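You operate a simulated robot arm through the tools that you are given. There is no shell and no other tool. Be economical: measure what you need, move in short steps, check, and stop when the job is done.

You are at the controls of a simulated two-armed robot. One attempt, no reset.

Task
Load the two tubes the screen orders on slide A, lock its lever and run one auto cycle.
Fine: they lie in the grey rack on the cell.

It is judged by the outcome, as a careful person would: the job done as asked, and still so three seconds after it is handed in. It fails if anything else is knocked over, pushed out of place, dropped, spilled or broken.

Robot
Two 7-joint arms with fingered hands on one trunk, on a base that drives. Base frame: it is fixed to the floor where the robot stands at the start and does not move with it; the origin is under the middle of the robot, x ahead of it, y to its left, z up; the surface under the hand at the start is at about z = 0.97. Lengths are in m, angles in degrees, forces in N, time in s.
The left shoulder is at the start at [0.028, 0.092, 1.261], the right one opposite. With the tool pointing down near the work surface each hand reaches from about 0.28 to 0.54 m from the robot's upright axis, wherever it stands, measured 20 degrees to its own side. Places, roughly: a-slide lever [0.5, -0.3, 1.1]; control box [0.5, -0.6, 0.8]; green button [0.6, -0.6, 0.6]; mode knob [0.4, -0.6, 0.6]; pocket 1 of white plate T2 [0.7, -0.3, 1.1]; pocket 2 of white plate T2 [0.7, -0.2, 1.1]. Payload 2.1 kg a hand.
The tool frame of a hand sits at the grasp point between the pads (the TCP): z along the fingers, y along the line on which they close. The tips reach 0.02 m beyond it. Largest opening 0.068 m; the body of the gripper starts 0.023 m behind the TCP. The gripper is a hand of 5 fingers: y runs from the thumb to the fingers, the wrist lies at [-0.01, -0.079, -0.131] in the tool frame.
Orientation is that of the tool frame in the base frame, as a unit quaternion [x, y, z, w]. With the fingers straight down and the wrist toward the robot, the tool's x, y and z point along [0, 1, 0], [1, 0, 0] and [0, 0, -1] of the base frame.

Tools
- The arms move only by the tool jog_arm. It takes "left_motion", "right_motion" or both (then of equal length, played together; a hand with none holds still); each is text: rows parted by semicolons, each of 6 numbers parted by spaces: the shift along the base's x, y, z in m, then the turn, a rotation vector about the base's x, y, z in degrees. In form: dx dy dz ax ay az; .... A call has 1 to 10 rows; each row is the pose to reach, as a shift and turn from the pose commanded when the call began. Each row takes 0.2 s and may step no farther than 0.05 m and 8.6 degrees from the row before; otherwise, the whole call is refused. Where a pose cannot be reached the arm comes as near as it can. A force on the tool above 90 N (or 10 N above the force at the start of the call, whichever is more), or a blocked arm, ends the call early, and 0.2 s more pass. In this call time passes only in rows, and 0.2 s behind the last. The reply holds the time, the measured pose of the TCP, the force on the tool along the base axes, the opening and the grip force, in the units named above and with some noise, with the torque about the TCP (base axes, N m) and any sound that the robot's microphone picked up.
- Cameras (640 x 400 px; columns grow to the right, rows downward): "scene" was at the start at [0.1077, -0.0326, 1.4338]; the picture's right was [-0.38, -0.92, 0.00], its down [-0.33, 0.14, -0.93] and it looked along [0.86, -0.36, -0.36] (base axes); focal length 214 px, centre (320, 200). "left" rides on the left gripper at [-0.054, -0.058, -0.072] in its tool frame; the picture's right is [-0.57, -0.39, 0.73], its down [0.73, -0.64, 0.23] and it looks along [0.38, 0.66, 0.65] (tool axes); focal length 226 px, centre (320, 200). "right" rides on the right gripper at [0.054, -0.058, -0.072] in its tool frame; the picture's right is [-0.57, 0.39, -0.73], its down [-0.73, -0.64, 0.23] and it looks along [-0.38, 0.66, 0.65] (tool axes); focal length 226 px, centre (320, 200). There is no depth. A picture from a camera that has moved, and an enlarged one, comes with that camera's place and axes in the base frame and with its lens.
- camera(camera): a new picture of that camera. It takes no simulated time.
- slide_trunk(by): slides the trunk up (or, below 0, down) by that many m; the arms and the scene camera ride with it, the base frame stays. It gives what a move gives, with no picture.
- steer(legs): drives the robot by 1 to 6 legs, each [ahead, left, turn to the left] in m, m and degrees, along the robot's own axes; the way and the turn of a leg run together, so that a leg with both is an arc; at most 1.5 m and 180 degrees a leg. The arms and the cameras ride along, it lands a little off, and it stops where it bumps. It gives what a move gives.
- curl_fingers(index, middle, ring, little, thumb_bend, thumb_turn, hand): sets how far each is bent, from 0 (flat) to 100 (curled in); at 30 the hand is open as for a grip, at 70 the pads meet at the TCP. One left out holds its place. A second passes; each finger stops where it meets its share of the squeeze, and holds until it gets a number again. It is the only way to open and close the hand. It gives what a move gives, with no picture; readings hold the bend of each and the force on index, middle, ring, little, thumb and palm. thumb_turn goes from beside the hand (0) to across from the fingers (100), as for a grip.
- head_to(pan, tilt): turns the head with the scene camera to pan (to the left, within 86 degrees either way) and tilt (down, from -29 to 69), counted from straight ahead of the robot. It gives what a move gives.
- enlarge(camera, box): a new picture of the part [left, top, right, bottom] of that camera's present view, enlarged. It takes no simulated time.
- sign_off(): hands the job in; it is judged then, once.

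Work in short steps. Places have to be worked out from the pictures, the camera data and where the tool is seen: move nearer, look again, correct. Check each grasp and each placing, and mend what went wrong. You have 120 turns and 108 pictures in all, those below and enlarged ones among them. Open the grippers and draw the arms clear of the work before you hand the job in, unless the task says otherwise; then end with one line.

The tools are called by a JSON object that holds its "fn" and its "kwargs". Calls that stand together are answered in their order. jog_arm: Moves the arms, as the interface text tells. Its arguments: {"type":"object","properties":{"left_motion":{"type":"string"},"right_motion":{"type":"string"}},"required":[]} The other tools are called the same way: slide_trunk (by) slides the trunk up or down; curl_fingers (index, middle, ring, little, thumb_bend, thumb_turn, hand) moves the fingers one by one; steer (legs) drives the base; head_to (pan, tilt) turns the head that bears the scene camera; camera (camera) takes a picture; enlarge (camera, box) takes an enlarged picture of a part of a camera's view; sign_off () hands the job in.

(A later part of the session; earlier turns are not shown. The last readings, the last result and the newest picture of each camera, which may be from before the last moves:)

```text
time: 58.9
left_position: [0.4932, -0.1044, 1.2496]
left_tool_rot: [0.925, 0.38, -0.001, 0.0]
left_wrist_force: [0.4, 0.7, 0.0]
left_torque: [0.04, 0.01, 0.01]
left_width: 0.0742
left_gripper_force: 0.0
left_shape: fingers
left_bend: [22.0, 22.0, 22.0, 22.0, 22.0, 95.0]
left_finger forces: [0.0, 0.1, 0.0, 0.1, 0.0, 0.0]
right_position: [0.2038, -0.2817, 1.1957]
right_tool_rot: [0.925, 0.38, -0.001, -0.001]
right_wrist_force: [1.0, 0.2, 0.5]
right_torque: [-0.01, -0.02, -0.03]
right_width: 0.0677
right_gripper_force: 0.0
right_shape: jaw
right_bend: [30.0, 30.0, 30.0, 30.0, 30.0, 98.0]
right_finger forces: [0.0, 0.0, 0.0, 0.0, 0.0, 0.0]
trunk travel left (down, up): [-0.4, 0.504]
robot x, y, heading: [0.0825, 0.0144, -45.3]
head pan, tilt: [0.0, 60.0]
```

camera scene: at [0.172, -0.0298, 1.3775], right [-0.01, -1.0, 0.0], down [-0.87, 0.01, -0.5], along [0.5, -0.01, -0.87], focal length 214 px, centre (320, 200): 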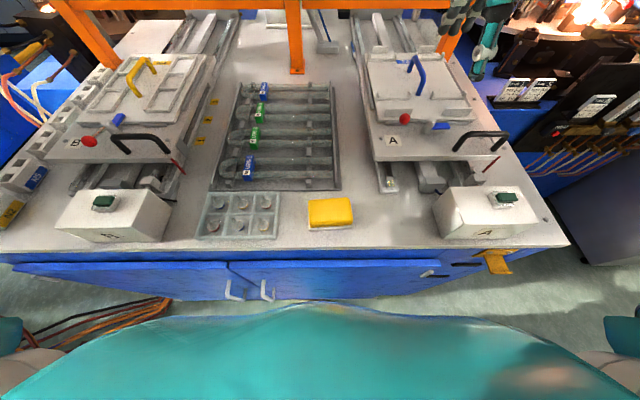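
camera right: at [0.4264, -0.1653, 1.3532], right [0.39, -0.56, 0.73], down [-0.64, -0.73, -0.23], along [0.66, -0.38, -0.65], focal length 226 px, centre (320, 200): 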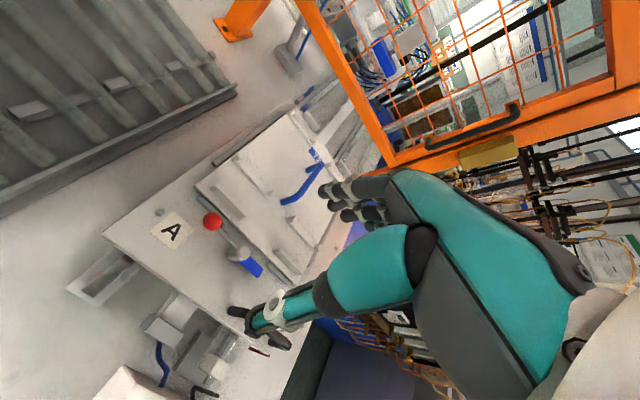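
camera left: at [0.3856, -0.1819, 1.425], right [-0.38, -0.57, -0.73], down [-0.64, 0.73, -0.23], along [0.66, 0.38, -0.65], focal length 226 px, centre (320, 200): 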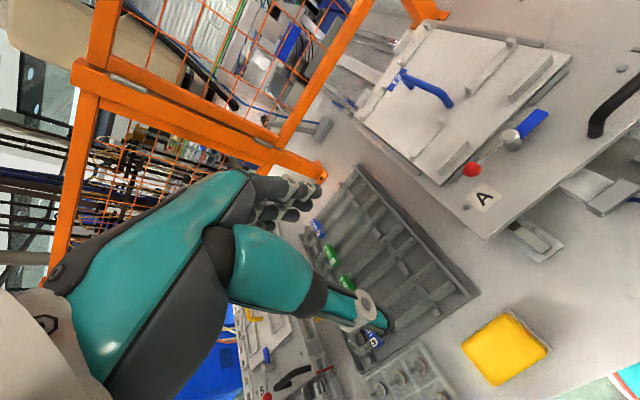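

Opening is now 0.074. I bring the left hand above the far tube, unrotating the tool to world alignment.

{"fn": "jog_arm", "kwargs": {"left_motion": "0.02 0.022 -0.015 0 0 5.7; 0.04 0.044 -0.03 0 0 11.4; 0.06 0.066 -0.045 0 0 17.1; 0.08 0.088 -0.06 0 0 22.8; 0.1 0.11 -0.08 0 0 28.5; 0.12 0.132 -0.1 0 0 34.2; 0.14 0.154 -0.12 0 0 39.9; 0.16 0.172 -0.14 0 0 45.4"}}

{"fn": "head_to", "kwargs": {"pan": 45, "tilt": 55}}

{"fn": "camera", "kwargs": {"camera": "scene"}}

{"fn": "camera", "kwargs": {"camera": "left"}}

```text
time: 60.7
left_position: [0.6546, 0.0683, 1.1107]
left_tool_rot: [0.706, 0.709, 0.0, 0.0]
left_wrist_force: [0.8, -0.6, -0.8]
left_torque: [-0.03, -0.01, 0.02]
left_width: 0.0742
left_gripper_force: 0.1
left_shape: fingers
left_bend: [22.0, 22.0, 22.0, 22.0, 22.0, 95.0]
left_finger forces: [0.0, 0.0, 0.0, 0.1, 0.1, 0.0]
right_position: [0.2049, -0.2819, 1.1955]
right_tool_rot: [0.925, 0.381, -0.001, -0.001]
right_wrist_force: [-0.4, 0.0, 0.7]
right_torque: [-0.02, 0.01, 0.01]
right_width: 0.0676
right_gripper_force: 0.1
right_shape: jaw
right_bend: [30.0, 30.0, 30.0, 30.0, 30.0, 98.0]
right_finger forces: [0.0, 0.0, 0.0, 0.1, 0.0, 0.0]
trunk travel left (down, up): [-0.4, 0.504]
robot x, y, heading: [0.0855, 0.0197, -45.3]
head pan, tilt: [0.0, 60.0]
```

```text
time: 61.8
left_position: [0.6545, 0.067, 1.111]
left_tool_rot: [0.707, 0.707, 0.0, 0.0]
left_wrist_force: [-0.4, -0.8, -0.3]
left_torque: [0.03, -0.02, 0.0]
left_width: 0.0743
left_gripper_force: 0.0
left_shape: fingers
left_bend: [22.0, 22.0, 22.0, 22.0, 22.0, 95.0]
left_finger forces: [0.0, 0.1, 0.0, 0.0, 0.0, 0.0]
right_position: [0.2047, -0.2826, 1.1955]
right_tool_rot: [0.925, 0.38, 0.0, -0.001]
right_wrist_force: [-0.8, 0.7, 0.1]
right_torque: [-0.02, 0.0, -0.02]
right_width: 0.0679
right_gripper_force: 0.0
right_shape: jaw
right_bend: [30.0, 30.0, 30.0, 30.0, 30.0, 98.0]
right_finger forces: [0.1, 0.0, 0.0, 0.0, 0.0, 0.1]
trunk travel left (down, up): [-0.4, 0.504]
robot x, y, heading: [0.083, 0.0163, -45.6]
head pan, tilt: [45.0, 55.0]
```

```text
75 pictures are left
camera scene: at [0.178, -0.0015, 1.2831], right [-0.01, -1.0, 0.0], down [-0.82, 0.01, -0.57], along [0.57, 0.0, -0.82], focal length 214 px, centre (320, 200)
```

scene: 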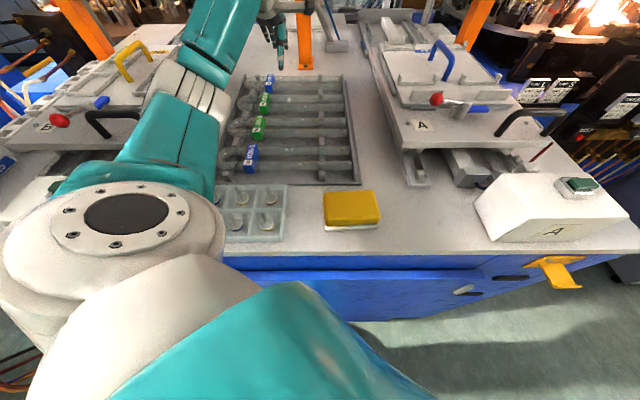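

```text
74 pictures are left
camera left: at [0.5963, 0.0138, 1.1825], right [-0.39, -0.57, -0.73], down [-0.64, 0.73, -0.23], along [0.66, 0.38, -0.65], focal length 226 px, centre (320, 200)
```

left: 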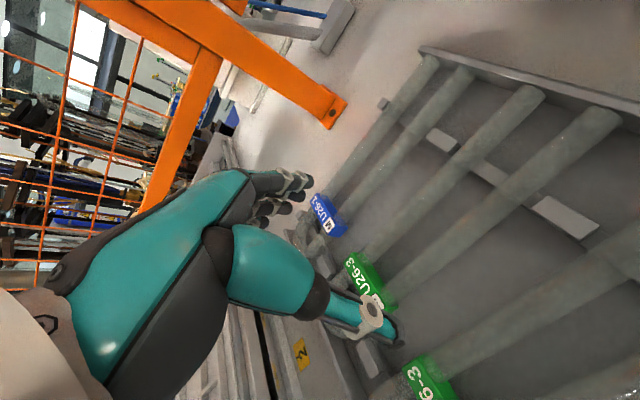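

Reachable. Estimates put the far tube's centre at x≈0.658–0.664. I lower to just above the tube and look again.

{"fn": "jog_arm", "kwargs": {"left_motion": "0.002 0 -0.02 0 0 0; 0.004 0 -0.045 0 0 0; 0.005 0 -0.068 0 0 0"}}

{"fn": "camera", "kwargs": {"camera": "left"}}

{"fn": "enlarge", "kwargs": {"camera": "scene", "box": [220, 20, 380, 120]}}

```text
time: 62.6
left_position: [0.6581, 0.0661, 1.0418]
left_tool_rot: [0.706, 0.708, 0.0, 0.0]
left_wrist_force: [-0.1, -0.8, 0.2]
left_torque: [0.03, -0.03, -0.01]
left_width: 0.0745
left_gripper_force: 0.0
left_shape: fingers
left_bend: [22.0, 22.0, 22.0, 22.0, 22.0, 95.0]
left_finger forces: [0.0, 0.0, 0.1, 0.1, 0.1, 0.1]
right_position: [0.2042, -0.2816, 1.1955]
right_tool_rot: [0.925, 0.38, -0.001, -0.001]
right_wrist_force: [0.3, -0.4, 0.4]
right_torque: [0.01, 0.02, 0.02]
right_width: 0.0679
right_gripper_force: 0.0
right_shape: jaw
right_bend: [30.0, 30.0, 30.0, 30.0, 30.0, 98.0]
right_finger forces: [0.0, 0.0, 0.0, 0.0, 0.0, 0.0]
trunk travel left (down, up): [-0.4, 0.504]
robot x, y, heading: [0.0849, 0.0149, -45.3]
head pan, tilt: [45.0, 55.0]
```

```text
73 pictures are left
camera left: at [0.6003, 0.012, 1.1149], right [-0.39, -0.57, -0.73], down [-0.64, 0.73, -0.23], along [0.66, 0.38, -0.65], focal length 226 px, centre (320, 200)
```

left: 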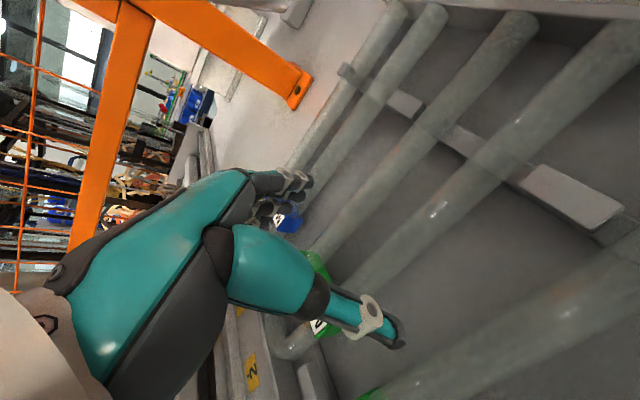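

```text
4.00 times, centred on (300, 70) of scene
camera zoom: at [0.178, -0.0014, 1.2831], right [-0.01, -1.0, 0.0], down [-0.82, 0.01, -0.57], along [0.57, 0.0, -0.82], focal length 858 px, centre (400, 720)
```

zoom: 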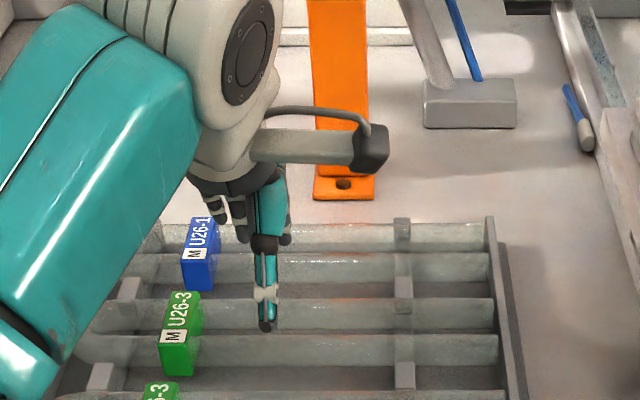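

Better triangulation gives centre x≈0.664 (z≈0.997). I shift +6 mm and descend, with the force limit as guard.

{"fn": "jog_arm", "kwargs": {"left_motion": "0.006 0.002 0 0 0 0; 0.006 0.002 -0.012 0 0 0; 0.006 0.002 -0.024 0 0 0; 0.006 0.002 -0.036 0 0 0"}}

{"fn": "camera", "kwargs": {"camera": "left"}}

{"fn": "enlarge", "kwargs": {"camera": "scene", "box": [240, 40, 320, 110]}}

```text
time: 63.6
left_position: [0.6656, 0.0696, 1.0074]
left_tool_rot: [0.707, 0.707, 0.0, 0.001]
left_wrist_force: [-0.1, 0.1, 0.1]
left_torque: [-0.02, -0.02, -0.03]
left_width: 0.0743
left_gripper_force: 0.0
left_shape: fingers
left_bend: [22.0, 22.0, 22.0, 22.0, 22.0, 95.0]
left_finger forces: [0.0, 0.0, 0.0, 0.0, 0.0, 0.0]
right_position: [0.2042, -0.2825, 1.1965]
right_tool_rot: [0.925, 0.38, 0.0, 0.0]
right_wrist_force: [1.1, -0.4, 0.5]
right_torque: [-0.02, -0.01, -0.01]
right_width: 0.0678
right_gripper_force: 0.1
right_shape: jaw
right_bend: [30.0, 30.0, 30.0, 30.0, 30.0, 98.0]
right_finger forces: [0.0, 0.1, 0.0, 0.0, 0.0, 0.0]
trunk travel left (down, up): [-0.4, 0.504]
robot x, y, heading: [0.0848, 0.0221, -45.6]
head pan, tilt: [45.0, 55.0]
```

```text
71 pictures are left
camera left: at [0.6067, 0.0149, 1.0792], right [-0.39, -0.57, -0.73], down [-0.64, 0.73, -0.23], along [0.66, 0.38, -0.65], focal length 226 px, centre (320, 200)
```

left: 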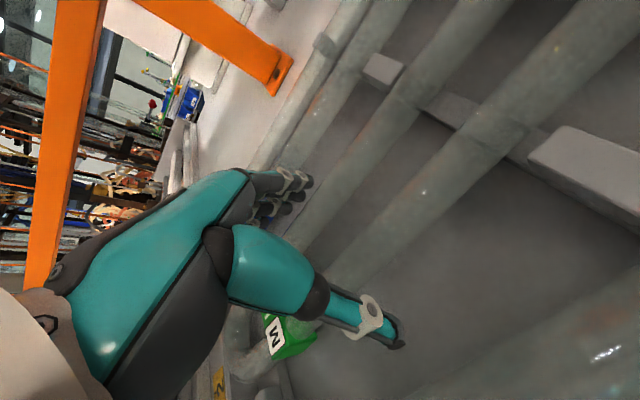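

```text
5.71 times, centred on (280, 75) of scene
camera zoom: at [0.178, -0.0014, 1.2831], right [-0.01, -1.0, 0.0], down [-0.82, 0.01, -0.57], along [0.57, 0.0, -0.82], focal length 1226 px, centre (549, 914)
```

zoom: 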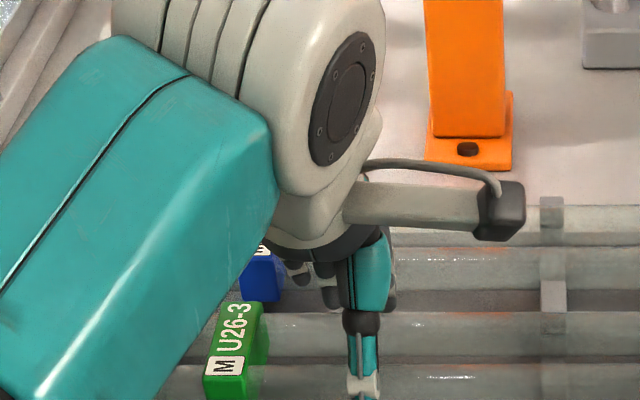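

No contact and the tube lies between thumb and fingers. I lower 5 mm more and close the left hand.

{"fn": "jog_arm", "kwargs": {"left_motion": "0 0 -0.005 0 0 0"}}

{"fn": "curl_fingers", "kwargs": {"hand": "left", "index": 60, "middle": 60, "ring": 60, "little": 60, "thumb_bend": 60}}

```text
time: 64.0
left_position: [0.6653, 0.0682, 1.0016]
left_tool_rot: [0.706, 0.708, 0.0, -0.001]
left_wrist_force: [0.0, 0.4, -0.1]
left_torque: [0.02, -0.02, -0.01]
left_width: 0.0744
left_gripper_force: 0.0
left_shape: fingers
left_bend: [22.0, 22.0, 22.0, 22.0, 22.0, 95.0]
left_finger forces: [0.0, 0.0, 0.0, 0.1, 0.0, 0.0]
right_position: [0.204, -0.2817, 1.1944]
right_tool_rot: [0.925, 0.381, -0.001, -0.001]
right_wrist_force: [-1.1, -0.5, -0.1]
right_torque: [-0.02, -0.01, 0.0]
right_width: 0.0677
right_gripper_force: 0.1
right_shape: jaw
right_bend: [30.0, 30.0, 30.0, 30.0, 30.0, 98.0]
right_finger forces: [0.0, 0.1, 0.1, 0.0, 0.0, 0.0]
trunk travel left (down, up): [-0.4, 0.504]
robot x, y, heading: [0.0835, 0.0173, -45.1]
head pan, tilt: [45.0, 55.0]
```

```text
time: 65.0
left_position: [0.667, 0.0689, 1.0011]
left_tool_rot: [0.706, 0.708, 0.001, 0.001]
left_wrist_force: [21.9, -0.4, 10.0]
left_torque: [0.12, -0.33, -0.39]
left_width: 0.0491
left_gripper_force: 20.5
left_shape: fingers
left_bend: [41.0, 49.0, 45.0, 49.0, 33.0, 97.0]
left_finger forces: [9.8, 4.8, 6.8, 9.6, 9.7, 0.0]
right_position: [0.2053, -0.2819, 1.195]
right_tool_rot: [0.925, 0.38, -0.001, -0.001]
right_wrist_force: [-0.4, -0.6, 0.6]
right_torque: [-0.05, -0.01, 0.01]
right_width: 0.0679
right_gripper_force: 0.1
right_shape: jaw
right_bend: [30.0, 30.0, 30.0, 30.0, 30.0, 98.0]
right_finger forces: [0.0, 0.1, 0.1, 0.0, 0.0, 0.1]
trunk travel left (down, up): [-0.4, 0.504]
robot x, y, heading: [0.0859, 0.0218, -45.4]
head pan, tilt: [45.0, 55.0]
```

It gripped, but asymmetrically (thumb met the tube early, 22 N sideways): the tube sits ≈8 mm nearer the robot than my hand. I reopen, recentre and close again.

{"fn": "curl_fingers", "kwargs": {"hand": "left", "index": 22, "middle": 22, "ring": 22, "little": 22, "thumb_bend": 22}}

{"fn": "jog_arm", "kwargs": {"left_motion": "-0.006 0 0 0 0 0"}}

{"fn": "curl_fingers", "kwargs": {"hand": "left", "index": 50, "middle": 50, "ring": 50, "little": 50, "thumb_bend": 50}}

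```text
time: 66.0
left_position: [0.6658, 0.0689, 1.0035]
left_tool_rot: [0.707, 0.707, 0.0, 0.0]
left_wrist_force: [0.4, 0.0, 0.2]
left_torque: [0.0, -0.01, -0.01]
left_width: 0.0745
left_gripper_force: 0.1
left_shape: fingers
left_bend: [22.0, 22.0, 22.0, 22.0, 22.0, 95.0]
left_finger forces: [0.0, 0.0, 0.0, 0.0, 0.0, 0.0]
right_position: [0.2048, -0.2828, 1.1966]
right_tool_rot: [0.925, 0.38, 0.001, -0.001]
right_wrist_force: [0.4, 1.0, -0.4]
right_torque: [-0.03, -0.05, 0.03]
right_width: 0.0679
right_gripper_force: 0.1
right_shape: jaw
right_bend: [30.0, 30.0, 30.0, 30.0, 30.0, 98.0]
right_finger forces: [0.0, 0.0, 0.0, 0.0, 0.0, 0.0]
trunk travel left (down, up): [-0.4, 0.504]
robot x, y, heading: [0.0846, 0.0174, -45.3]
head pan, tilt: [45.0, 55.0]
```

```text
time: 66.4
left_position: [0.6601, 0.0686, 1.0022]
left_tool_rot: [0.707, 0.708, -0.001, -0.001]
left_wrist_force: [0.6, 0.1, -0.6]
left_torque: [0.01, 0.04, -0.01]
left_width: 0.0742
left_gripper_force: 0.0
left_shape: fingers
left_bend: [22.0, 22.0, 22.0, 22.0, 22.0, 95.0]
left_finger forces: [0.0, 0.0, 0.1, 0.0, 0.0, 0.0]
right_position: [0.2044, -0.2815, 1.1951]
right_tool_rot: [0.925, 0.38, 0.0, -0.001]
right_wrist_force: [0.0, 0.1, -0.1]
right_torque: [-0.02, -0.01, 0.0]
right_width: 0.0677
right_gripper_force: 0.2
right_shape: jaw
right_bend: [30.0, 30.0, 30.0, 30.0, 30.0, 98.0]
right_finger forces: [0.0, 0.1, 0.0, 0.1, 0.0, 0.0]
trunk travel left (down, up): [-0.4, 0.504]
robot x, y, heading: [0.0868, 0.0188, -45.0]
head pan, tilt: [45.0, 55.0]
```

```text
time: 67.4
left_position: [0.6605, 0.0692, 1.0024]
left_tool_rot: [0.706, 0.708, 0.0, 0.0]
left_wrist_force: [23.0, -0.8, 13.5]
left_torque: [0.18, -0.54, -0.28]
left_width: 0.05
left_gripper_force: 16.0
left_shape: fingers
left_bend: [32.0, 40.0, 38.0, 42.0, 41.0, 97.0]
left_finger forces: [9.7, 4.6, 6.7, 8.4, 3.5, 0.0]
right_position: [0.2066, -0.2817, 1.1953]
right_tool_rot: [0.925, 0.381, -0.001, -0.001]
right_wrist_force: [0.9, 0.2, -0.5]
right_torque: [0.02, 0.01, 0.0]
right_width: 0.0678
right_gripper_force: 0.0
right_shape: jaw
right_bend: [30.0, 30.0, 30.0, 30.0, 30.0, 98.0]
right_finger forces: [0.0, 0.0, 0.0, 0.0, 0.0, 0.0]
trunk travel left (down, up): [-0.4, 0.504]
robot x, y, heading: [0.0839, 0.0226, -45.2]
head pan, tilt: [45.0, 55.0]
```

Thumb force is low; I tighten the thumb and lift 3 cm to see whether the tube follows.

{"fn": "curl_fingers", "kwargs": {"hand": "left", "index": 60, "middle": 60, "ring": 60, "little": 60, "thumb_bend": 65}}

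{"fn": "jog_arm", "kwargs": {"left_motion": "0 0 0.008 0 0 0; 0 0 0.016 0 0 0; 0 0 0.024 0 0 0; 0 0 0.032 0 0 0; 0 0 0.04 0 0 0"}}

{"fn": "enlarge", "kwargs": {"camera": "scene", "box": [220, 20, 380, 120]}}

{"fn": "camera", "kwargs": {"camera": "left"}}

```text
time: 68.4
left_position: [0.6607, 0.0678, 1.002]
left_tool_rot: [0.707, 0.707, 0.0, -0.001]
left_wrist_force: [19.9, -1.1, 14.3]
left_torque: [0.28, -0.56, -0.43]
left_width: 0.0489
left_gripper_force: 22.5
left_shape: fingers
left_bend: [29.0, 41.0, 37.0, 41.0, 42.0, 98.0]
left_finger forces: [10.0, 5.4, 8.4, 12.0, 10.1, 0.0]
right_position: [0.2061, -0.2837, 1.1945]
right_tool_rot: [0.925, 0.38, -0.001, 0.0]
right_wrist_force: [0.2, -0.6, 0.0]
right_torque: [0.0, 0.0, 0.0]
right_width: 0.0681
right_gripper_force: 0.0
right_shape: jaw
right_bend: [30.0, 30.0, 30.0, 30.0, 30.0, 98.0]
right_finger forces: [0.0, 0.1, 0.0, 0.0, 0.0, 0.0]
trunk travel left (down, up): [-0.4, 0.504]
robot x, y, heading: [0.0819, 0.0188, -45.5]
head pan, tilt: [45.0, 55.0]
```

```text
time: 69.6
left_position: [0.6593, 0.0681, 1.042]
left_tool_rot: [0.706, 0.708, 0.0, -0.001]
left_wrist_force: [-1.2, 1.3, -0.6]
left_torque: [-0.05, -0.02, 0.01]
left_width: 0.0487
left_gripper_force: 13.7
left_shape: fingers
left_bend: [38.0, 47.0, 46.0, 50.0, 33.0, 94.0]
left_finger forces: [5.0, 3.1, 4.4, 3.4, 12.3, 0.0]
right_position: [0.2035, -0.282, 1.196]
right_tool_rot: [0.925, 0.38, 0.0, -0.001]
right_wrist_force: [-0.6, 0.4, 0.2]
right_torque: [-0.02, -0.01, 0.0]
right_width: 0.068
right_gripper_force: 0.0
right_shape: jaw
right_bend: [30.0, 30.0, 30.0, 30.0, 30.0, 98.0]
right_finger forces: [0.1, 0.0, 0.0, 0.0, 0.0, 0.0]
trunk travel left (down, up): [-0.4, 0.504]
robot x, y, heading: [0.0813, 0.0167, -45.7]
head pan, tilt: [45.0, 55.0]
```

```text
4.00 times, centred on (300, 70) of scene
camera zoom: at [0.1781, -0.0014, 1.2831], right [-0.01, -1.0, 0.0], down [-0.82, 0.01, -0.57], along [0.57, 0.0, -0.82], focal length 858 px, centre (400, 720)
```

zoom: 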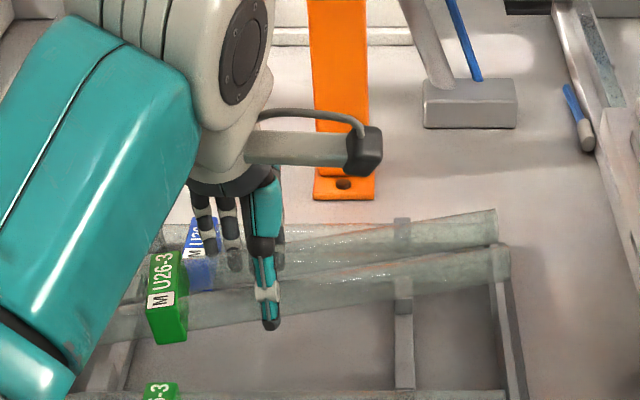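

```text
68 pictures are left
camera left: at [0.6013, 0.0149, 1.1137], right [-0.39, -0.57, -0.73], down [-0.64, 0.73, -0.23], along [0.66, 0.38, -0.65], focal length 226 px, centre (320, 200)
```

left: 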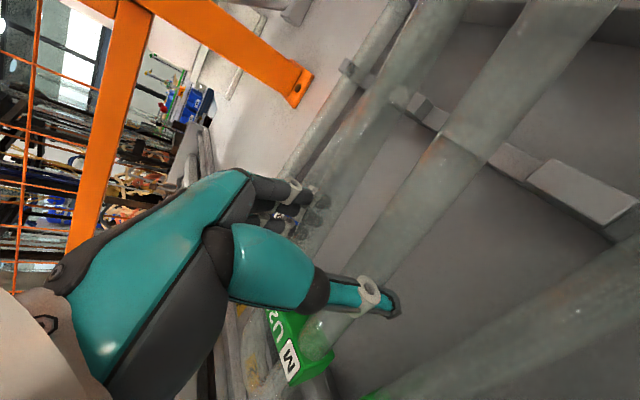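

The tube came up but tilted about 7° (bend end low), so my grasp sits off its balance point. I set it back down and regrip about 2 cm nearer the collar.

{"fn": "jog_arm", "kwargs": {"left_motion": "0.002 0 -0.01 0 0 0; 0.004 0 -0.02 0 0 0; 0.005 0 -0.028 0 0 0; 0.005 0 -0.034 0 0 0; 0.005 0 -0.038 0 0 0"}}

{"fn": "enlarge", "kwargs": {"camera": "scene", "box": [220, 20, 380, 120]}}

```text
time: 70.8
left_position: [0.6637, 0.0688, 1.0066]
left_tool_rot: [0.707, 0.707, 0.002, 0.003]
left_wrist_force: [1.7, 0.6, 24.9]
left_torque: [0.19, 0.07, -0.02]
left_width: 0.049
left_gripper_force: 17.4
left_shape: fingers
left_bend: [38.0, 48.0, 47.0, 49.0, 32.0, 94.0]
left_finger forces: [5.9, 2.1, 2.5, 6.2, 17.8, 0.0]
right_position: [0.2021, -0.2829, 1.1962]
right_tool_rot: [0.925, 0.38, 0.001, 0.001]
right_wrist_force: [0.3, -0.2, 0.1]
right_torque: [0.01, -0.02, 0.02]
right_width: 0.068
right_gripper_force: 0.1
right_shape: jaw
right_bend: [30.0, 30.0, 30.0, 30.0, 30.0, 98.0]
right_finger forces: [0.0, 0.0, 0.0, 0.1, 0.1, 0.0]
trunk travel left (down, up): [-0.4, 0.504]
robot x, y, heading: [0.0829, 0.016, -45.2]
head pan, tilt: [45.0, 55.0]
```

```text
4.00 times, centred on (300, 70) of scene
camera zoom: at [0.176, -0.0016, 1.2836], right [-0.01, -1.0, 0.0], down [-0.82, 0.01, -0.57], along [0.57, 0.0, -0.82], focal length 858 px, centre (400, 720)
```

zoom: 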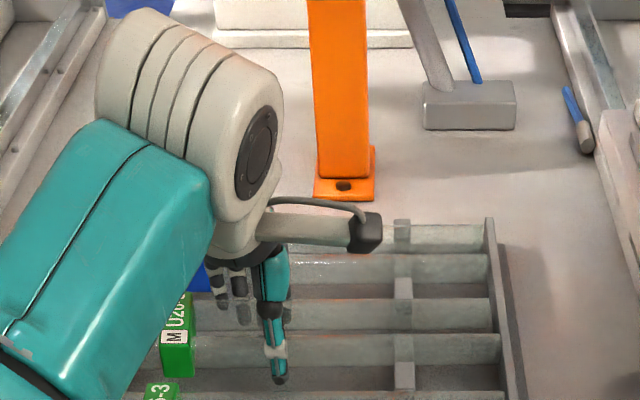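

The tube is seated straight again. I open, shift 18 mm toward the collar and close more firmly.

{"fn": "curl_fingers", "kwargs": {"hand": "left", "index": 22, "middle": 22, "ring": 22, "little": 22, "thumb_bend": 22}}

{"fn": "jog_arm", "kwargs": {"left_motion": "-0.003 0.008 0 0 0 0; -0.004 0.018 -0.002 0 0 0"}}

{"fn": "enlarge", "kwargs": {"camera": "left", "box": [200, 100, 480, 400]}}

{"fn": "curl_fingers", "kwargs": {"hand": "left", "index": 48, "middle": 52, "ring": 52, "little": 52, "thumb_bend": 60}}

```text
time: 71.8
left_position: [0.6631, 0.0699, 1.0027]
left_tool_rot: [0.706, 0.708, 0.0, 0.0]
left_wrist_force: [0.2, -0.1, -1.4]
left_torque: [-0.01, -0.01, -0.01]
left_width: 0.0739
left_gripper_force: 0.0
left_shape: fingers
left_bend: [22.0, 22.0, 22.0, 22.0, 22.0, 100.0]
left_finger forces: [0.0, 0.0, 0.0, 0.0, 0.1, 0.1]
right_position: [0.204, -0.2818, 1.1956]
right_tool_rot: [0.925, 0.38, -0.001, -0.001]
right_wrist_force: [-0.1, 0.5, 0.0]
right_torque: [0.01, 0.0, 0.03]
right_width: 0.0677
right_gripper_force: 0.1
right_shape: jaw
right_bend: [30.0, 30.0, 30.0, 30.0, 30.0, 98.0]
right_finger forces: [0.1, 0.0, 0.1, 0.0, 0.1, 0.0]
trunk travel left (down, up): [-0.4, 0.504]
robot x, y, heading: [0.083, 0.0146, -45.2]
head pan, tilt: [45.0, 55.0]
```

```text
time: 72.4
left_position: [0.6598, 0.0864, 1.0026]
left_tool_rot: [0.706, 0.708, 0.0, 0.0]
left_wrist_force: [0.3, 0.4, 0.2]
left_torque: [-0.03, 0.01, 0.01]
left_width: 0.0738
left_gripper_force: 0.1
left_shape: fingers
left_bend: [22.0, 22.0, 22.0, 22.0, 22.0, 100.0]
left_finger forces: [0.0, 0.0, 0.0, 0.1, 0.0, 0.0]
right_position: [0.2041, -0.2832, 1.1955]
right_tool_rot: [0.925, 0.38, 0.0, 0.0]
right_wrist_force: [-0.8, 0.0, -0.8]
right_torque: [0.0, -0.01, -0.03]
right_width: 0.0678
right_gripper_force: 0.1
right_shape: jaw
right_bend: [30.0, 30.0, 30.0, 30.0, 30.0, 98.0]
right_finger forces: [0.0, 0.0, 0.1, 0.0, 0.0, 0.0]
trunk travel left (down, up): [-0.4, 0.504]
robot x, y, heading: [0.0861, 0.0161, -45.5]
head pan, tilt: [45.0, 55.0]
```

```text
1.33 times, centred on (340, 250) of left
camera zoom: at [0.6018, 0.0334, 1.0746], right [-0.39, -0.57, -0.73], down [-0.64, 0.73, -0.23], along [0.66, 0.38, -0.65], focal length 301 px, centre (293, 133)
```

zoom: 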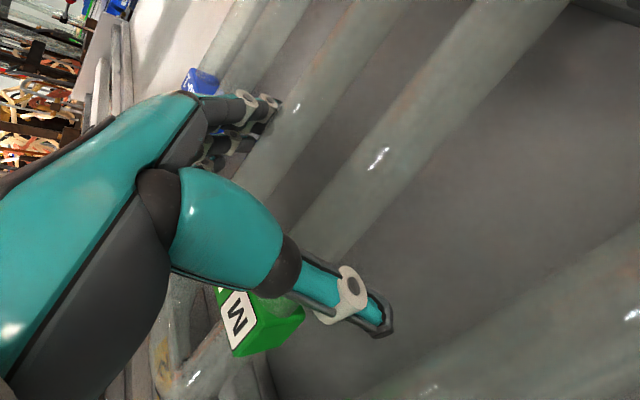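

```text
time: 73.4
left_position: [0.6589, 0.0869, 1.0028]
left_tool_rot: [0.707, 0.707, 0.0, -0.001]
left_wrist_force: [0.4, 0.5, 5.6]
left_torque: [0.05, 0.05, -0.15]
left_width: 0.0537
left_gripper_force: 14.6
left_shape: fingers
left_bend: [36.0, 50.0, 49.0, 46.0, 39.0, 97.0]
left_finger forces: [7.3, 1.3, 1.8, 5.1, 14.7, 0.0]
right_position: [0.2042, -0.2825, 1.1952]
right_tool_rot: [0.925, 0.38, 0.0, 0.0]
right_wrist_force: [0.3, 0.2, 0.0]
right_torque: [-0.04, -0.01, 0.0]
right_width: 0.0675
right_gripper_force: 0.0
right_shape: jaw
right_bend: [30.0, 30.0, 30.0, 30.0, 30.0, 98.0]
right_finger forces: [0.0, 0.0, 0.0, 0.1, 0.1, 0.0]
trunk travel left (down, up): [-0.4, 0.504]
robot x, y, heading: [0.082, 0.0188, -45.5]
head pan, tilt: [45.0, 55.0]
```

The forces are now balanced (sideways ≈0, grip 15 N). I lift 4 cm and check.

{"fn": "jog_arm", "kwargs": {"left_motion": "0 0 0.008 0 0 0; 0 0 0.016 0 0 0; 0 0 0.024 0 0 0; 0 0 0.032 0 0 0; 0 0 0.04 0 0 0"}}

{"fn": "enlarge", "kwargs": {"camera": "scene", "box": [220, 20, 380, 120]}}

```text
time: 74.6
left_position: [0.661, 0.0862, 1.0412]
left_tool_rot: [0.707, 0.708, 0.0, 0.001]
left_wrist_force: [-0.3, -0.2, -0.2]
left_torque: [0.02, 0.01, -0.02]
left_width: 0.0533
left_gripper_force: 13.5
left_shape: fingers
left_bend: [36.0, 50.0, 49.0, 48.0, 41.0, 96.0]
left_finger forces: [7.4, 1.8, 1.6, 3.8, 13.0, 0.0]
right_position: [0.2046, -0.2827, 1.1954]
right_tool_rot: [0.925, 0.38, -0.001, -0.001]
right_wrist_force: [-0.1, 0.4, -0.4]
right_torque: [-0.01, 0.02, 0.02]
right_width: 0.068
right_gripper_force: 0.1
right_shape: jaw
right_bend: [30.0, 30.0, 30.0, 30.0, 30.0, 98.0]
right_finger forces: [0.0, 0.0, 0.1, 0.0, 0.0, 0.0]
trunk travel left (down, up): [-0.4, 0.504]
robot x, y, heading: [0.083, 0.0156, -45.3]
head pan, tilt: [45.0, 55.0]
```

```text
4.00 times, centred on (300, 70) of scene
camera zoom: at [0.1781, -0.0014, 1.2831], right [-0.01, -1.0, 0.0], down [-0.82, 0.01, -0.57], along [0.57, 0.0, -0.82], focal length 858 px, centre (400, 720)
```

zoom: 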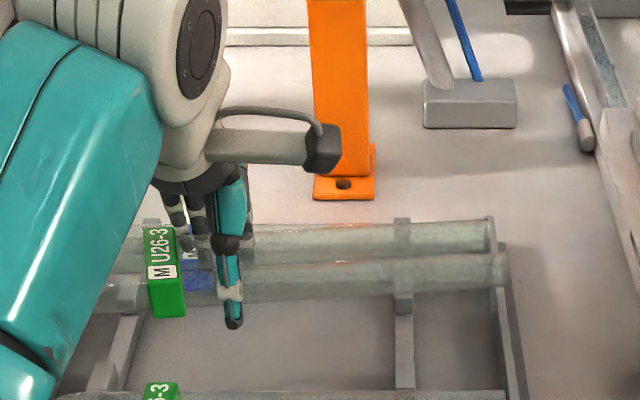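

Much better: only a slight yaw of the tube in the grip, and it's firmly held. I raise and retract it clear of the rack.

{"fn": "jog_arm", "kwargs": {"left_motion": "-0.005 0 0.03 0 0 0; -0.015 0 0.06 0 0 0; -0.035 0.005 0.09 0 0 0; -0.055 0.01 0.12 0 0 0; -0.075 0.015 0.15 0 0 0; -0.095 0.02 0.175 0 0 0; -0.115 0.02 0.2 0 0 0; -0.13 0.02 0.22 0 0 0"}}

{"fn": "camera", "kwargs": {"camera": "scene"}}

```text
time: 76.4
left_position: [0.5339, 0.1044, 1.2618]
left_tool_rot: [0.707, 0.707, -0.002, 0.0]
left_wrist_force: [-0.7, -0.2, -0.5]
left_torque: [0.01, -0.02, 0.01]
left_width: 0.0528
left_gripper_force: 13.5
left_shape: fingers
left_bend: [36.0, 50.0, 49.0, 49.0, 42.0, 96.0]
left_finger forces: [7.1, 1.8, 1.7, 3.9, 12.9, 0.0]
left hand out of reach, approached as far as the arm can: row 8
right_position: [0.2035, -0.2815, 1.1958]
right_tool_rot: [0.925, 0.381, 0.0, 0.0]
right_wrist_force: [0.0, 0.0, 0.5]
right_torque: [0.02, 0.0, 0.03]
right_width: 0.0679
right_gripper_force: 0.0
right_shape: jaw
right_bend: [30.0, 30.0, 30.0, 30.0, 30.0, 98.0]
right_finger forces: [0.0, 0.1, 0.0, 0.1, 0.0, 0.1]
trunk travel left (down, up): [-0.4, 0.504]
robot x, y, heading: [0.0841, 0.0176, -45.5]
head pan, tilt: [45.0, 55.0]
```

```text
64 pictures are left
camera scene: at [0.177, -0.0008, 1.2832], right [-0.01, -1.0, 0.0], down [-0.82, 0.01, -0.57], along [0.57, 0.0, -0.82], focal length 214 px, centre (320, 200)
```

scene: 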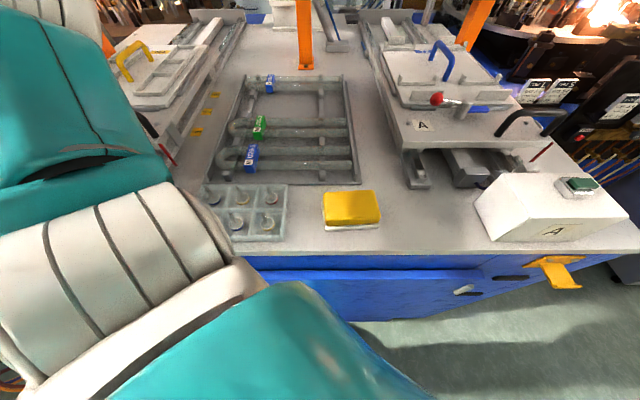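

Only the far green tube is gone from the rack. Now I turn back square and shift left so the right shoulder faces the near green tube.

{"fn": "steer", "kwargs": {"legs": [[-0.03, 0, 0], [0, 0, 45.5], [0, 0.14, 0], [0.04, 0, 0]]}}

{"fn": "curl_fingers", "kwargs": {"hand": "right", "index": 22, "middle": 22, "ring": 22, "little": 22, "thumb_bend": 22, "thumb_turn": 98}}

{"fn": "head_to", "kwargs": {"pan": 0, "tilt": 58}}

{"fn": "camera", "kwargs": {"camera": "scene"}}

```text
time: 80.7
left_position: [0.3377, 0.5626, 1.2609]
left_tool_rot: [0.378, 0.926, 0.0, 0.0]
left_wrist_force: [-0.4, -0.3, -1.7]
left_torque: [0.01, 0.01, -0.01]
left_width: 0.0525
left_gripper_force: 13.7
left_shape: fingers
left_bend: [36.0, 50.0, 49.0, 49.0, 42.0, 96.0]
left_finger forces: [7.1, 1.8, 1.8, 3.8, 12.8, 0.0]
right_position: [0.3829, 0.0558, 1.1948]
right_tool_rot: [0.705, 0.709, -0.001, 0.0]
right_wrist_force: [0.8, 0.0, -0.2]
right_torque: [0.0, 0.0, -0.01]
right_width: 0.0677
right_gripper_force: 0.1
right_shape: jaw
right_bend: [30.0, 30.0, 30.0, 30.0, 30.0, 98.0]
right_finger forces: [0.0, 0.0, 0.0, 0.0, 0.1, 0.0]
trunk travel left (down, up): [-0.4, 0.504]
robot x, y, heading: [0.0832, 0.1771, 0.2]
head pan, tilt: [45.0, 55.0]
stopped in leg 4: the robot was blocked; the commanded pose is now the measured one
```

```text
time: 81.7
left_position: [0.3375, 0.5618, 1.2613]
left_tool_rot: [0.377, 0.926, 0.0, 0.0]
left_wrist_force: [0.7, 1.0, -0.2]
left_torque: [0.02, 0.01, 0.0]
left_width: 0.0526
left_gripper_force: 13.9
left_shape: fingers
left_bend: [36.0, 50.0, 49.0, 49.0, 42.0, 96.0]
left_finger forces: [7.1, 1.9, 1.8, 3.8, 12.7, 0.1]
right_position: [0.3833, 0.0559, 1.1942]
right_tool_rot: [0.705, 0.709, -0.001, -0.001]
right_wrist_force: [0.0, 0.9, 0.1]
right_torque: [0.0, -0.02, -0.03]
right_width: 0.0744
right_gripper_force: 0.0
right_shape: fingers
right_bend: [22.0, 22.0, 22.0, 22.0, 22.0, 95.0]
right_finger forces: [0.0, 0.0, 0.0, 0.1, 0.0, 0.0]
trunk travel left (down, up): [-0.4, 0.504]
robot x, y, heading: [0.0848, 0.178, 0.2]
head pan, tilt: [45.0, 55.0]
```

```text
time: 82.9
left_position: [0.3373, 0.5631, 1.2615]
left_tool_rot: [0.378, 0.926, 0.0, 0.0]
left_wrist_force: [-0.2, -0.5, -1.8]
left_torque: [0.02, 0.02, 0.01]
left_width: 0.0525
left_gripper_force: 13.4
left_shape: fingers
left_bend: [36.0, 50.0, 49.0, 49.0, 42.0, 96.0]
left_finger forces: [7.1, 1.9, 1.9, 4.0, 12.7, 0.0]
right_position: [0.3808, 0.0555, 1.1951]
right_tool_rot: [0.705, 0.709, -0.001, 0.0]
right_wrist_force: [0.2, -0.3, 0.0]
right_torque: [0.01, 0.01, -0.02]
right_width: 0.0742
right_gripper_force: 0.1
right_shape: fingers
right_bend: [22.0, 22.0, 22.0, 22.0, 22.0, 95.0]
right_finger forces: [0.0, 0.0, 0.1, 0.0, 0.0, 0.1]
trunk travel left (down, up): [-0.4, 0.504]
robot x, y, heading: [0.0827, 0.1779, -0.0]
head pan, tilt: [0.0, 58.0]
```

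```text
63 pictures are left
camera scene: at [0.1836, 0.1822, 1.2794], right [0.01, -1.0, 0.0], down [-0.85, 0.0, -0.53], along [0.53, 0.0, -0.85], focal length 214 px, centre (320, 200)
```

scene: 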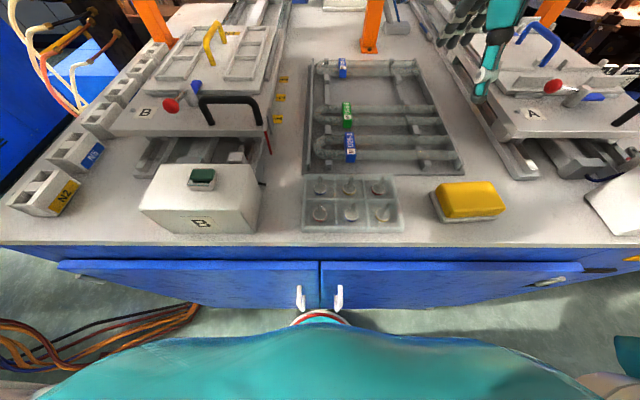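

Now the right hand goes above the near green tube at about (0.567, 0.086).

{"fn": "jog_arm", "kwargs": {"right_motion": "0.035 0.005 -0.01 0 0 0; 0.07 0.01 -0.02 0 0 0; 0.105 0.015 -0.03 0 0 0; 0.14 0.02 -0.05 0 0 0; 0.17 0.025 -0.075 0 0 0; 0.186 0.03 -0.11 0 0 0; 0.186 0.03 -0.15 0 0 0"}}

{"fn": "camera", "kwargs": {"camera": "right"}}

{"fn": "enlarge", "kwargs": {"camera": "scene", "box": [290, 40, 470, 180]}}

```text
time: 84.5
left_position: [0.3382, 0.5622, 1.2614]
left_tool_rot: [0.378, 0.926, -0.001, 0.0]
left_wrist_force: [0.2, 0.0, -0.6]
left_torque: [0.02, 0.01, 0.01]
left_width: 0.0528
left_gripper_force: 13.3
left_shape: fingers
left_bend: [36.0, 50.0, 49.0, 49.0, 42.0, 96.0]
left_finger forces: [7.0, 1.9, 1.8, 3.8, 12.8, 0.0]
right_position: [0.5678, 0.0867, 1.0464]
right_tool_rot: [0.705, 0.709, -0.001, -0.001]
right_wrist_force: [-0.7, 0.1, -0.4]
right_torque: [0.01, 0.01, 0.03]
right_width: 0.0746
right_gripper_force: 0.1
right_shape: fingers
right_bend: [22.0, 22.0, 22.0, 22.0, 22.0, 95.0]
right_finger forces: [0.0, 0.0, 0.0, 0.0, 0.0, 0.0]
trunk travel left (down, up): [-0.4, 0.504]
robot x, y, heading: [0.0843, 0.1797, -0.1]
head pan, tilt: [0.0, 58.0]
```

```text
62 pictures are left
camera right: at [0.5092, 0.1413, 1.1178], right [0.39, -0.56, 0.73], down [-0.64, -0.74, -0.23], along [0.66, -0.37, -0.65], focal length 226 px, centre (320, 200)
```

right: 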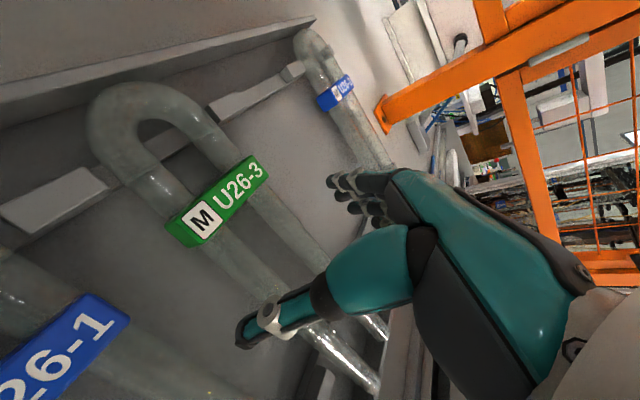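

```text
2.86 times, centred on (380, 110) of scene
camera zoom: at [0.1837, 0.1822, 1.2794], right [0.0, -1.0, 0.0], down [-0.85, 0.0, -0.53], along [0.53, 0.0, -0.85], focal length 613 px, centre (149, 457)
```

zoom: 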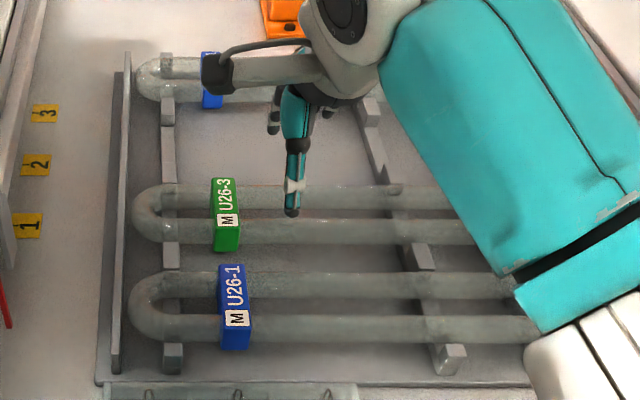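

The tube's centre measures x≈0.567; the hand is at 0.568. I descend and close.

{"fn": "jog_arm", "kwargs": {"right_motion": "-0.001 0 -0.012 0 0 0; -0.001 0 -0.024 0 0 0; -0.001 0 -0.036 0 0 0; -0.001 0 -0.044 0 0 0"}}

{"fn": "curl_fingers", "kwargs": {"hand": "right", "index": 48, "middle": 52, "ring": 52, "little": 52, "thumb_bend": 60}}

```text
time: 85.5
left_position: [0.3373, 0.562, 1.2622]
left_tool_rot: [0.378, 0.926, 0.0, 0.0]
left_wrist_force: [0.3, 0.1, -0.9]
left_torque: [0.0, 0.0, 0.02]
left_width: 0.0525
left_gripper_force: 13.4
left_shape: fingers
left_bend: [36.0, 50.0, 49.0, 49.0, 42.0, 96.0]
left_finger forces: [7.0, 1.8, 1.8, 3.9, 12.8, 0.0]
right_position: [0.5674, 0.0852, 1.0015]
right_tool_rot: [0.705, 0.709, 0.0, -0.001]
right_wrist_force: [-1.0, 0.2, 0.6]
right_torque: [-0.01, -0.01, 0.04]
right_width: 0.0745
right_gripper_force: 0.1
right_shape: fingers
right_bend: [22.0, 22.0, 22.0, 22.0, 22.0, 95.0]
right_finger forces: [0.1, 0.0, 0.0, 0.0, 0.0, 0.1]
trunk travel left (down, up): [-0.4, 0.504]
robot x, y, heading: [0.0871, 0.1815, -0.1]
head pan, tilt: [0.0, 58.0]
```

```text
time: 86.5
left_position: [0.3393, 0.5628, 1.2619]
left_tool_rot: [0.378, 0.926, -0.001, 0.0]
left_wrist_force: [-0.3, -0.3, -0.4]
left_torque: [0.01, -0.01, -0.02]
left_width: 0.0523
left_gripper_force: 13.6
left_shape: fingers
left_bend: [36.0, 50.0, 49.0, 49.0, 42.0, 96.0]
left_finger forces: [7.1, 1.8, 1.8, 3.9, 12.6, 0.0]
right_position: [0.5691, 0.0857, 1.0006]
right_tool_rot: [0.706, 0.709, -0.001, -0.001]
right_wrist_force: [16.4, 0.9, 9.1]
right_torque: [-0.04, -0.28, 0.33]
right_width: 0.0502
right_gripper_force: 16.2
right_shape: fingers
right_bend: [35.0, 44.0, 41.0, 43.0, 38.0, 97.0]
right_finger forces: [7.3, 4.0, 5.8, 7.3, 8.0, 0.0]
trunk travel left (down, up): [-0.4, 0.504]
robot x, y, heading: [0.0829, 0.1801, 0.3]
head pan, tilt: [0.0, 58.0]
```

Fingers outweigh the thumb (16 N sideways). I ease the middle fingers and tighten the thumb to balance, then lift.

{"fn": "curl_fingers", "kwargs": {"hand": "right", "index": 44, "middle": 45, "ring": 43, "little": 48, "thumb_bend": 70}}

{"fn": "jog_arm", "kwargs": {"right_motion": "0 0 0.008 0 0 0; 0 0 0.016 0 0 0; 0 0 0.024 0 0 0; 0 0 0.032 0 0 0; 0 0 0.045 0 0 0"}}

{"fn": "enlarge", "kwargs": {"camera": "scene", "box": [290, 40, 470, 180]}}

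```text
time: 87.5
left_position: [0.3383, 0.5629, 1.2619]
left_tool_rot: [0.378, 0.926, 0.0, 0.0]
left_wrist_force: [0.3, 0.1, -0.8]
left_torque: [-0.04, -0.01, -0.01]
left_width: 0.0527
left_gripper_force: 13.8
left_shape: fingers
left_bend: [36.0, 50.0, 49.0, 49.0, 42.0, 96.0]
left_finger forces: [7.0, 1.8, 1.7, 4.0, 12.7, 0.0]
right_position: [0.5661, 0.0869, 1.0014]
right_tool_rot: [0.705, 0.709, -0.002, 0.0]
right_wrist_force: [2.8, 0.5, 5.2]
right_torque: [-0.03, -0.04, 0.16]
right_width: 0.0502
right_gripper_force: 15.1
right_shape: fingers
right_bend: [32.0, 40.0, 37.0, 41.0, 39.0, 98.0]
right_finger forces: [5.9, 2.7, 2.9, 5.4, 13.2, 0.0]
trunk travel left (down, up): [-0.4, 0.504]
robot x, y, heading: [0.0853, 0.1734, 0.2]
head pan, tilt: [0.0, 58.0]
```

```text
time: 88.7
left_position: [0.3378, 0.5613, 1.2618]
left_tool_rot: [0.378, 0.926, 0.0, 0.0]
left_wrist_force: [0.3, -0.7, -0.5]
left_torque: [0.0, -0.03, -0.02]
left_width: 0.0528
left_gripper_force: 14.0
left_shape: fingers
left_bend: [36.0, 50.0, 49.0, 49.0, 42.0, 96.0]
left_finger forces: [7.0, 1.8, 1.8, 3.9, 12.7, 0.0]
right_position: [0.5679, 0.0859, 1.0471]
right_tool_rot: [0.706, 0.708, -0.001, 0.0]
right_wrist_force: [-0.9, 0.5, -1.4]
right_torque: [0.01, 0.0, 0.01]
right_width: 0.0505
right_gripper_force: 13.4
right_shape: fingers
right_bend: [32.0, 41.0, 39.0, 43.0, 39.0, 96.0]
right_finger forces: [5.6, 2.7, 2.4, 3.1, 12.4, 0.1]
trunk travel left (down, up): [-0.4, 0.504]
robot x, y, heading: [0.0835, 0.1773, 0.4]
head pan, tilt: [0.0, 58.0]
```

```text
2.86 times, centred on (380, 110) of scene
camera zoom: at [0.1837, 0.1822, 1.2794], right [0.0, -1.0, 0.0], down [-0.85, 0.0, -0.53], along [0.53, 0.0, -0.85], focal length 613 px, centre (149, 457)
```

zoom: 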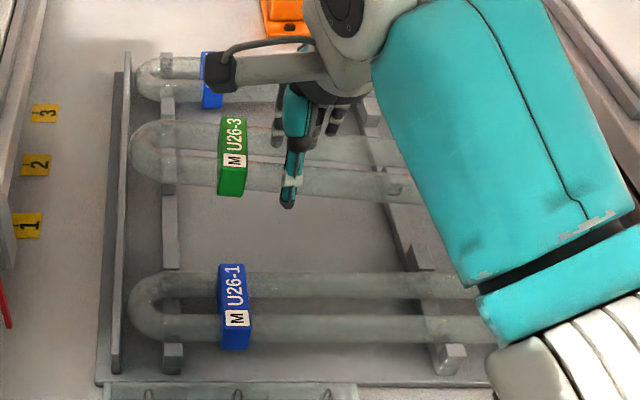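

Both tubes are held, the right one nearly straight. I raise and retract the right hand.

{"fn": "jog_arm", "kwargs": {"right_motion": "0 0 0.04 0 0 0; -0.01 0 0.08 0 0 0; -0.035 -0.01 0.11 0 0 0; -0.06 -0.025 0.14 0 0 0; -0.085 -0.04 0.17 0 0 0; -0.11 -0.055 0.195 0 0 0; -0.14 -0.07 0.21 0 0 0; -0.17 -0.085 0.215 0 0 0"}}

{"fn": "camera", "kwargs": {"camera": "scene"}}

{"fn": "camera", "kwargs": {"camera": "right"}}

```text
time: 90.5
left_position: [0.3375, 0.5614, 1.2618]
left_tool_rot: [0.377, 0.926, 0.0, 0.0]
left_wrist_force: [0.1, -0.5, -2.2]
left_torque: [0.0, -0.03, 0.01]
left_width: 0.0524
left_gripper_force: 13.6
left_shape: fingers
left_bend: [36.0, 50.0, 49.0, 49.0, 42.0, 96.0]
left_finger forces: [7.0, 1.9, 1.8, 4.0, 12.7, 0.0]
right_position: [0.3978, -0.0003, 1.2595]
right_tool_rot: [0.706, 0.709, 0.0, -0.001]
right_wrist_force: [-0.9, 0.2, -1.1]
right_torque: [-0.04, -0.01, -0.03]
right_width: 0.0503
right_gripper_force: 12.3
right_shape: fingers
right_bend: [32.0, 41.0, 39.0, 44.0, 39.0, 96.0]
right_finger forces: [5.7, 3.1, 2.5, 2.7, 11.7, 0.0]
trunk travel left (down, up): [-0.4, 0.504]
robot x, y, heading: [0.0852, 0.1781, 0.0]
head pan, tilt: [0.0, 58.0]
```

```text
59 pictures are left
camera scene: at [0.1836, 0.182, 1.2794], right [0.0, -1.0, 0.0], down [-0.85, 0.0, -0.53], along [0.53, 0.0, -0.85], focal length 214 px, centre (320, 200)
```

scene: 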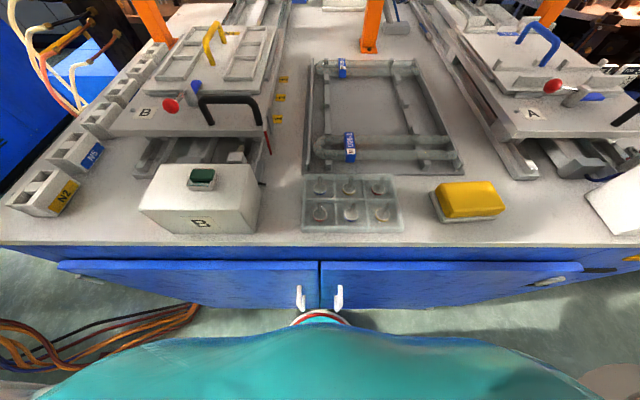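

```text
58 pictures are left
camera right: at [0.3388, 0.0554, 1.3318], right [0.39, -0.56, 0.73], down [-0.64, -0.74, -0.23], along [0.66, -0.37, -0.65], focal length 226 px, centre (320, 200)
```

right: 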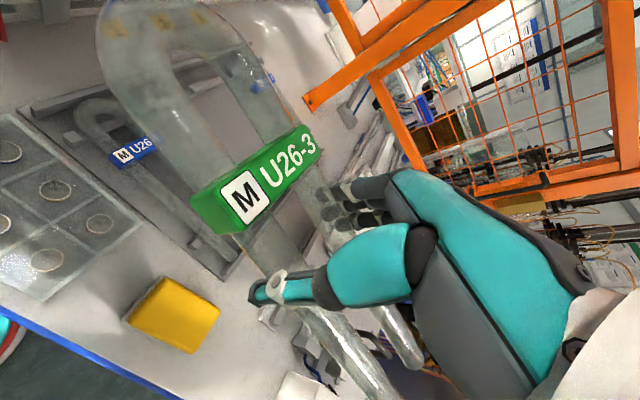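

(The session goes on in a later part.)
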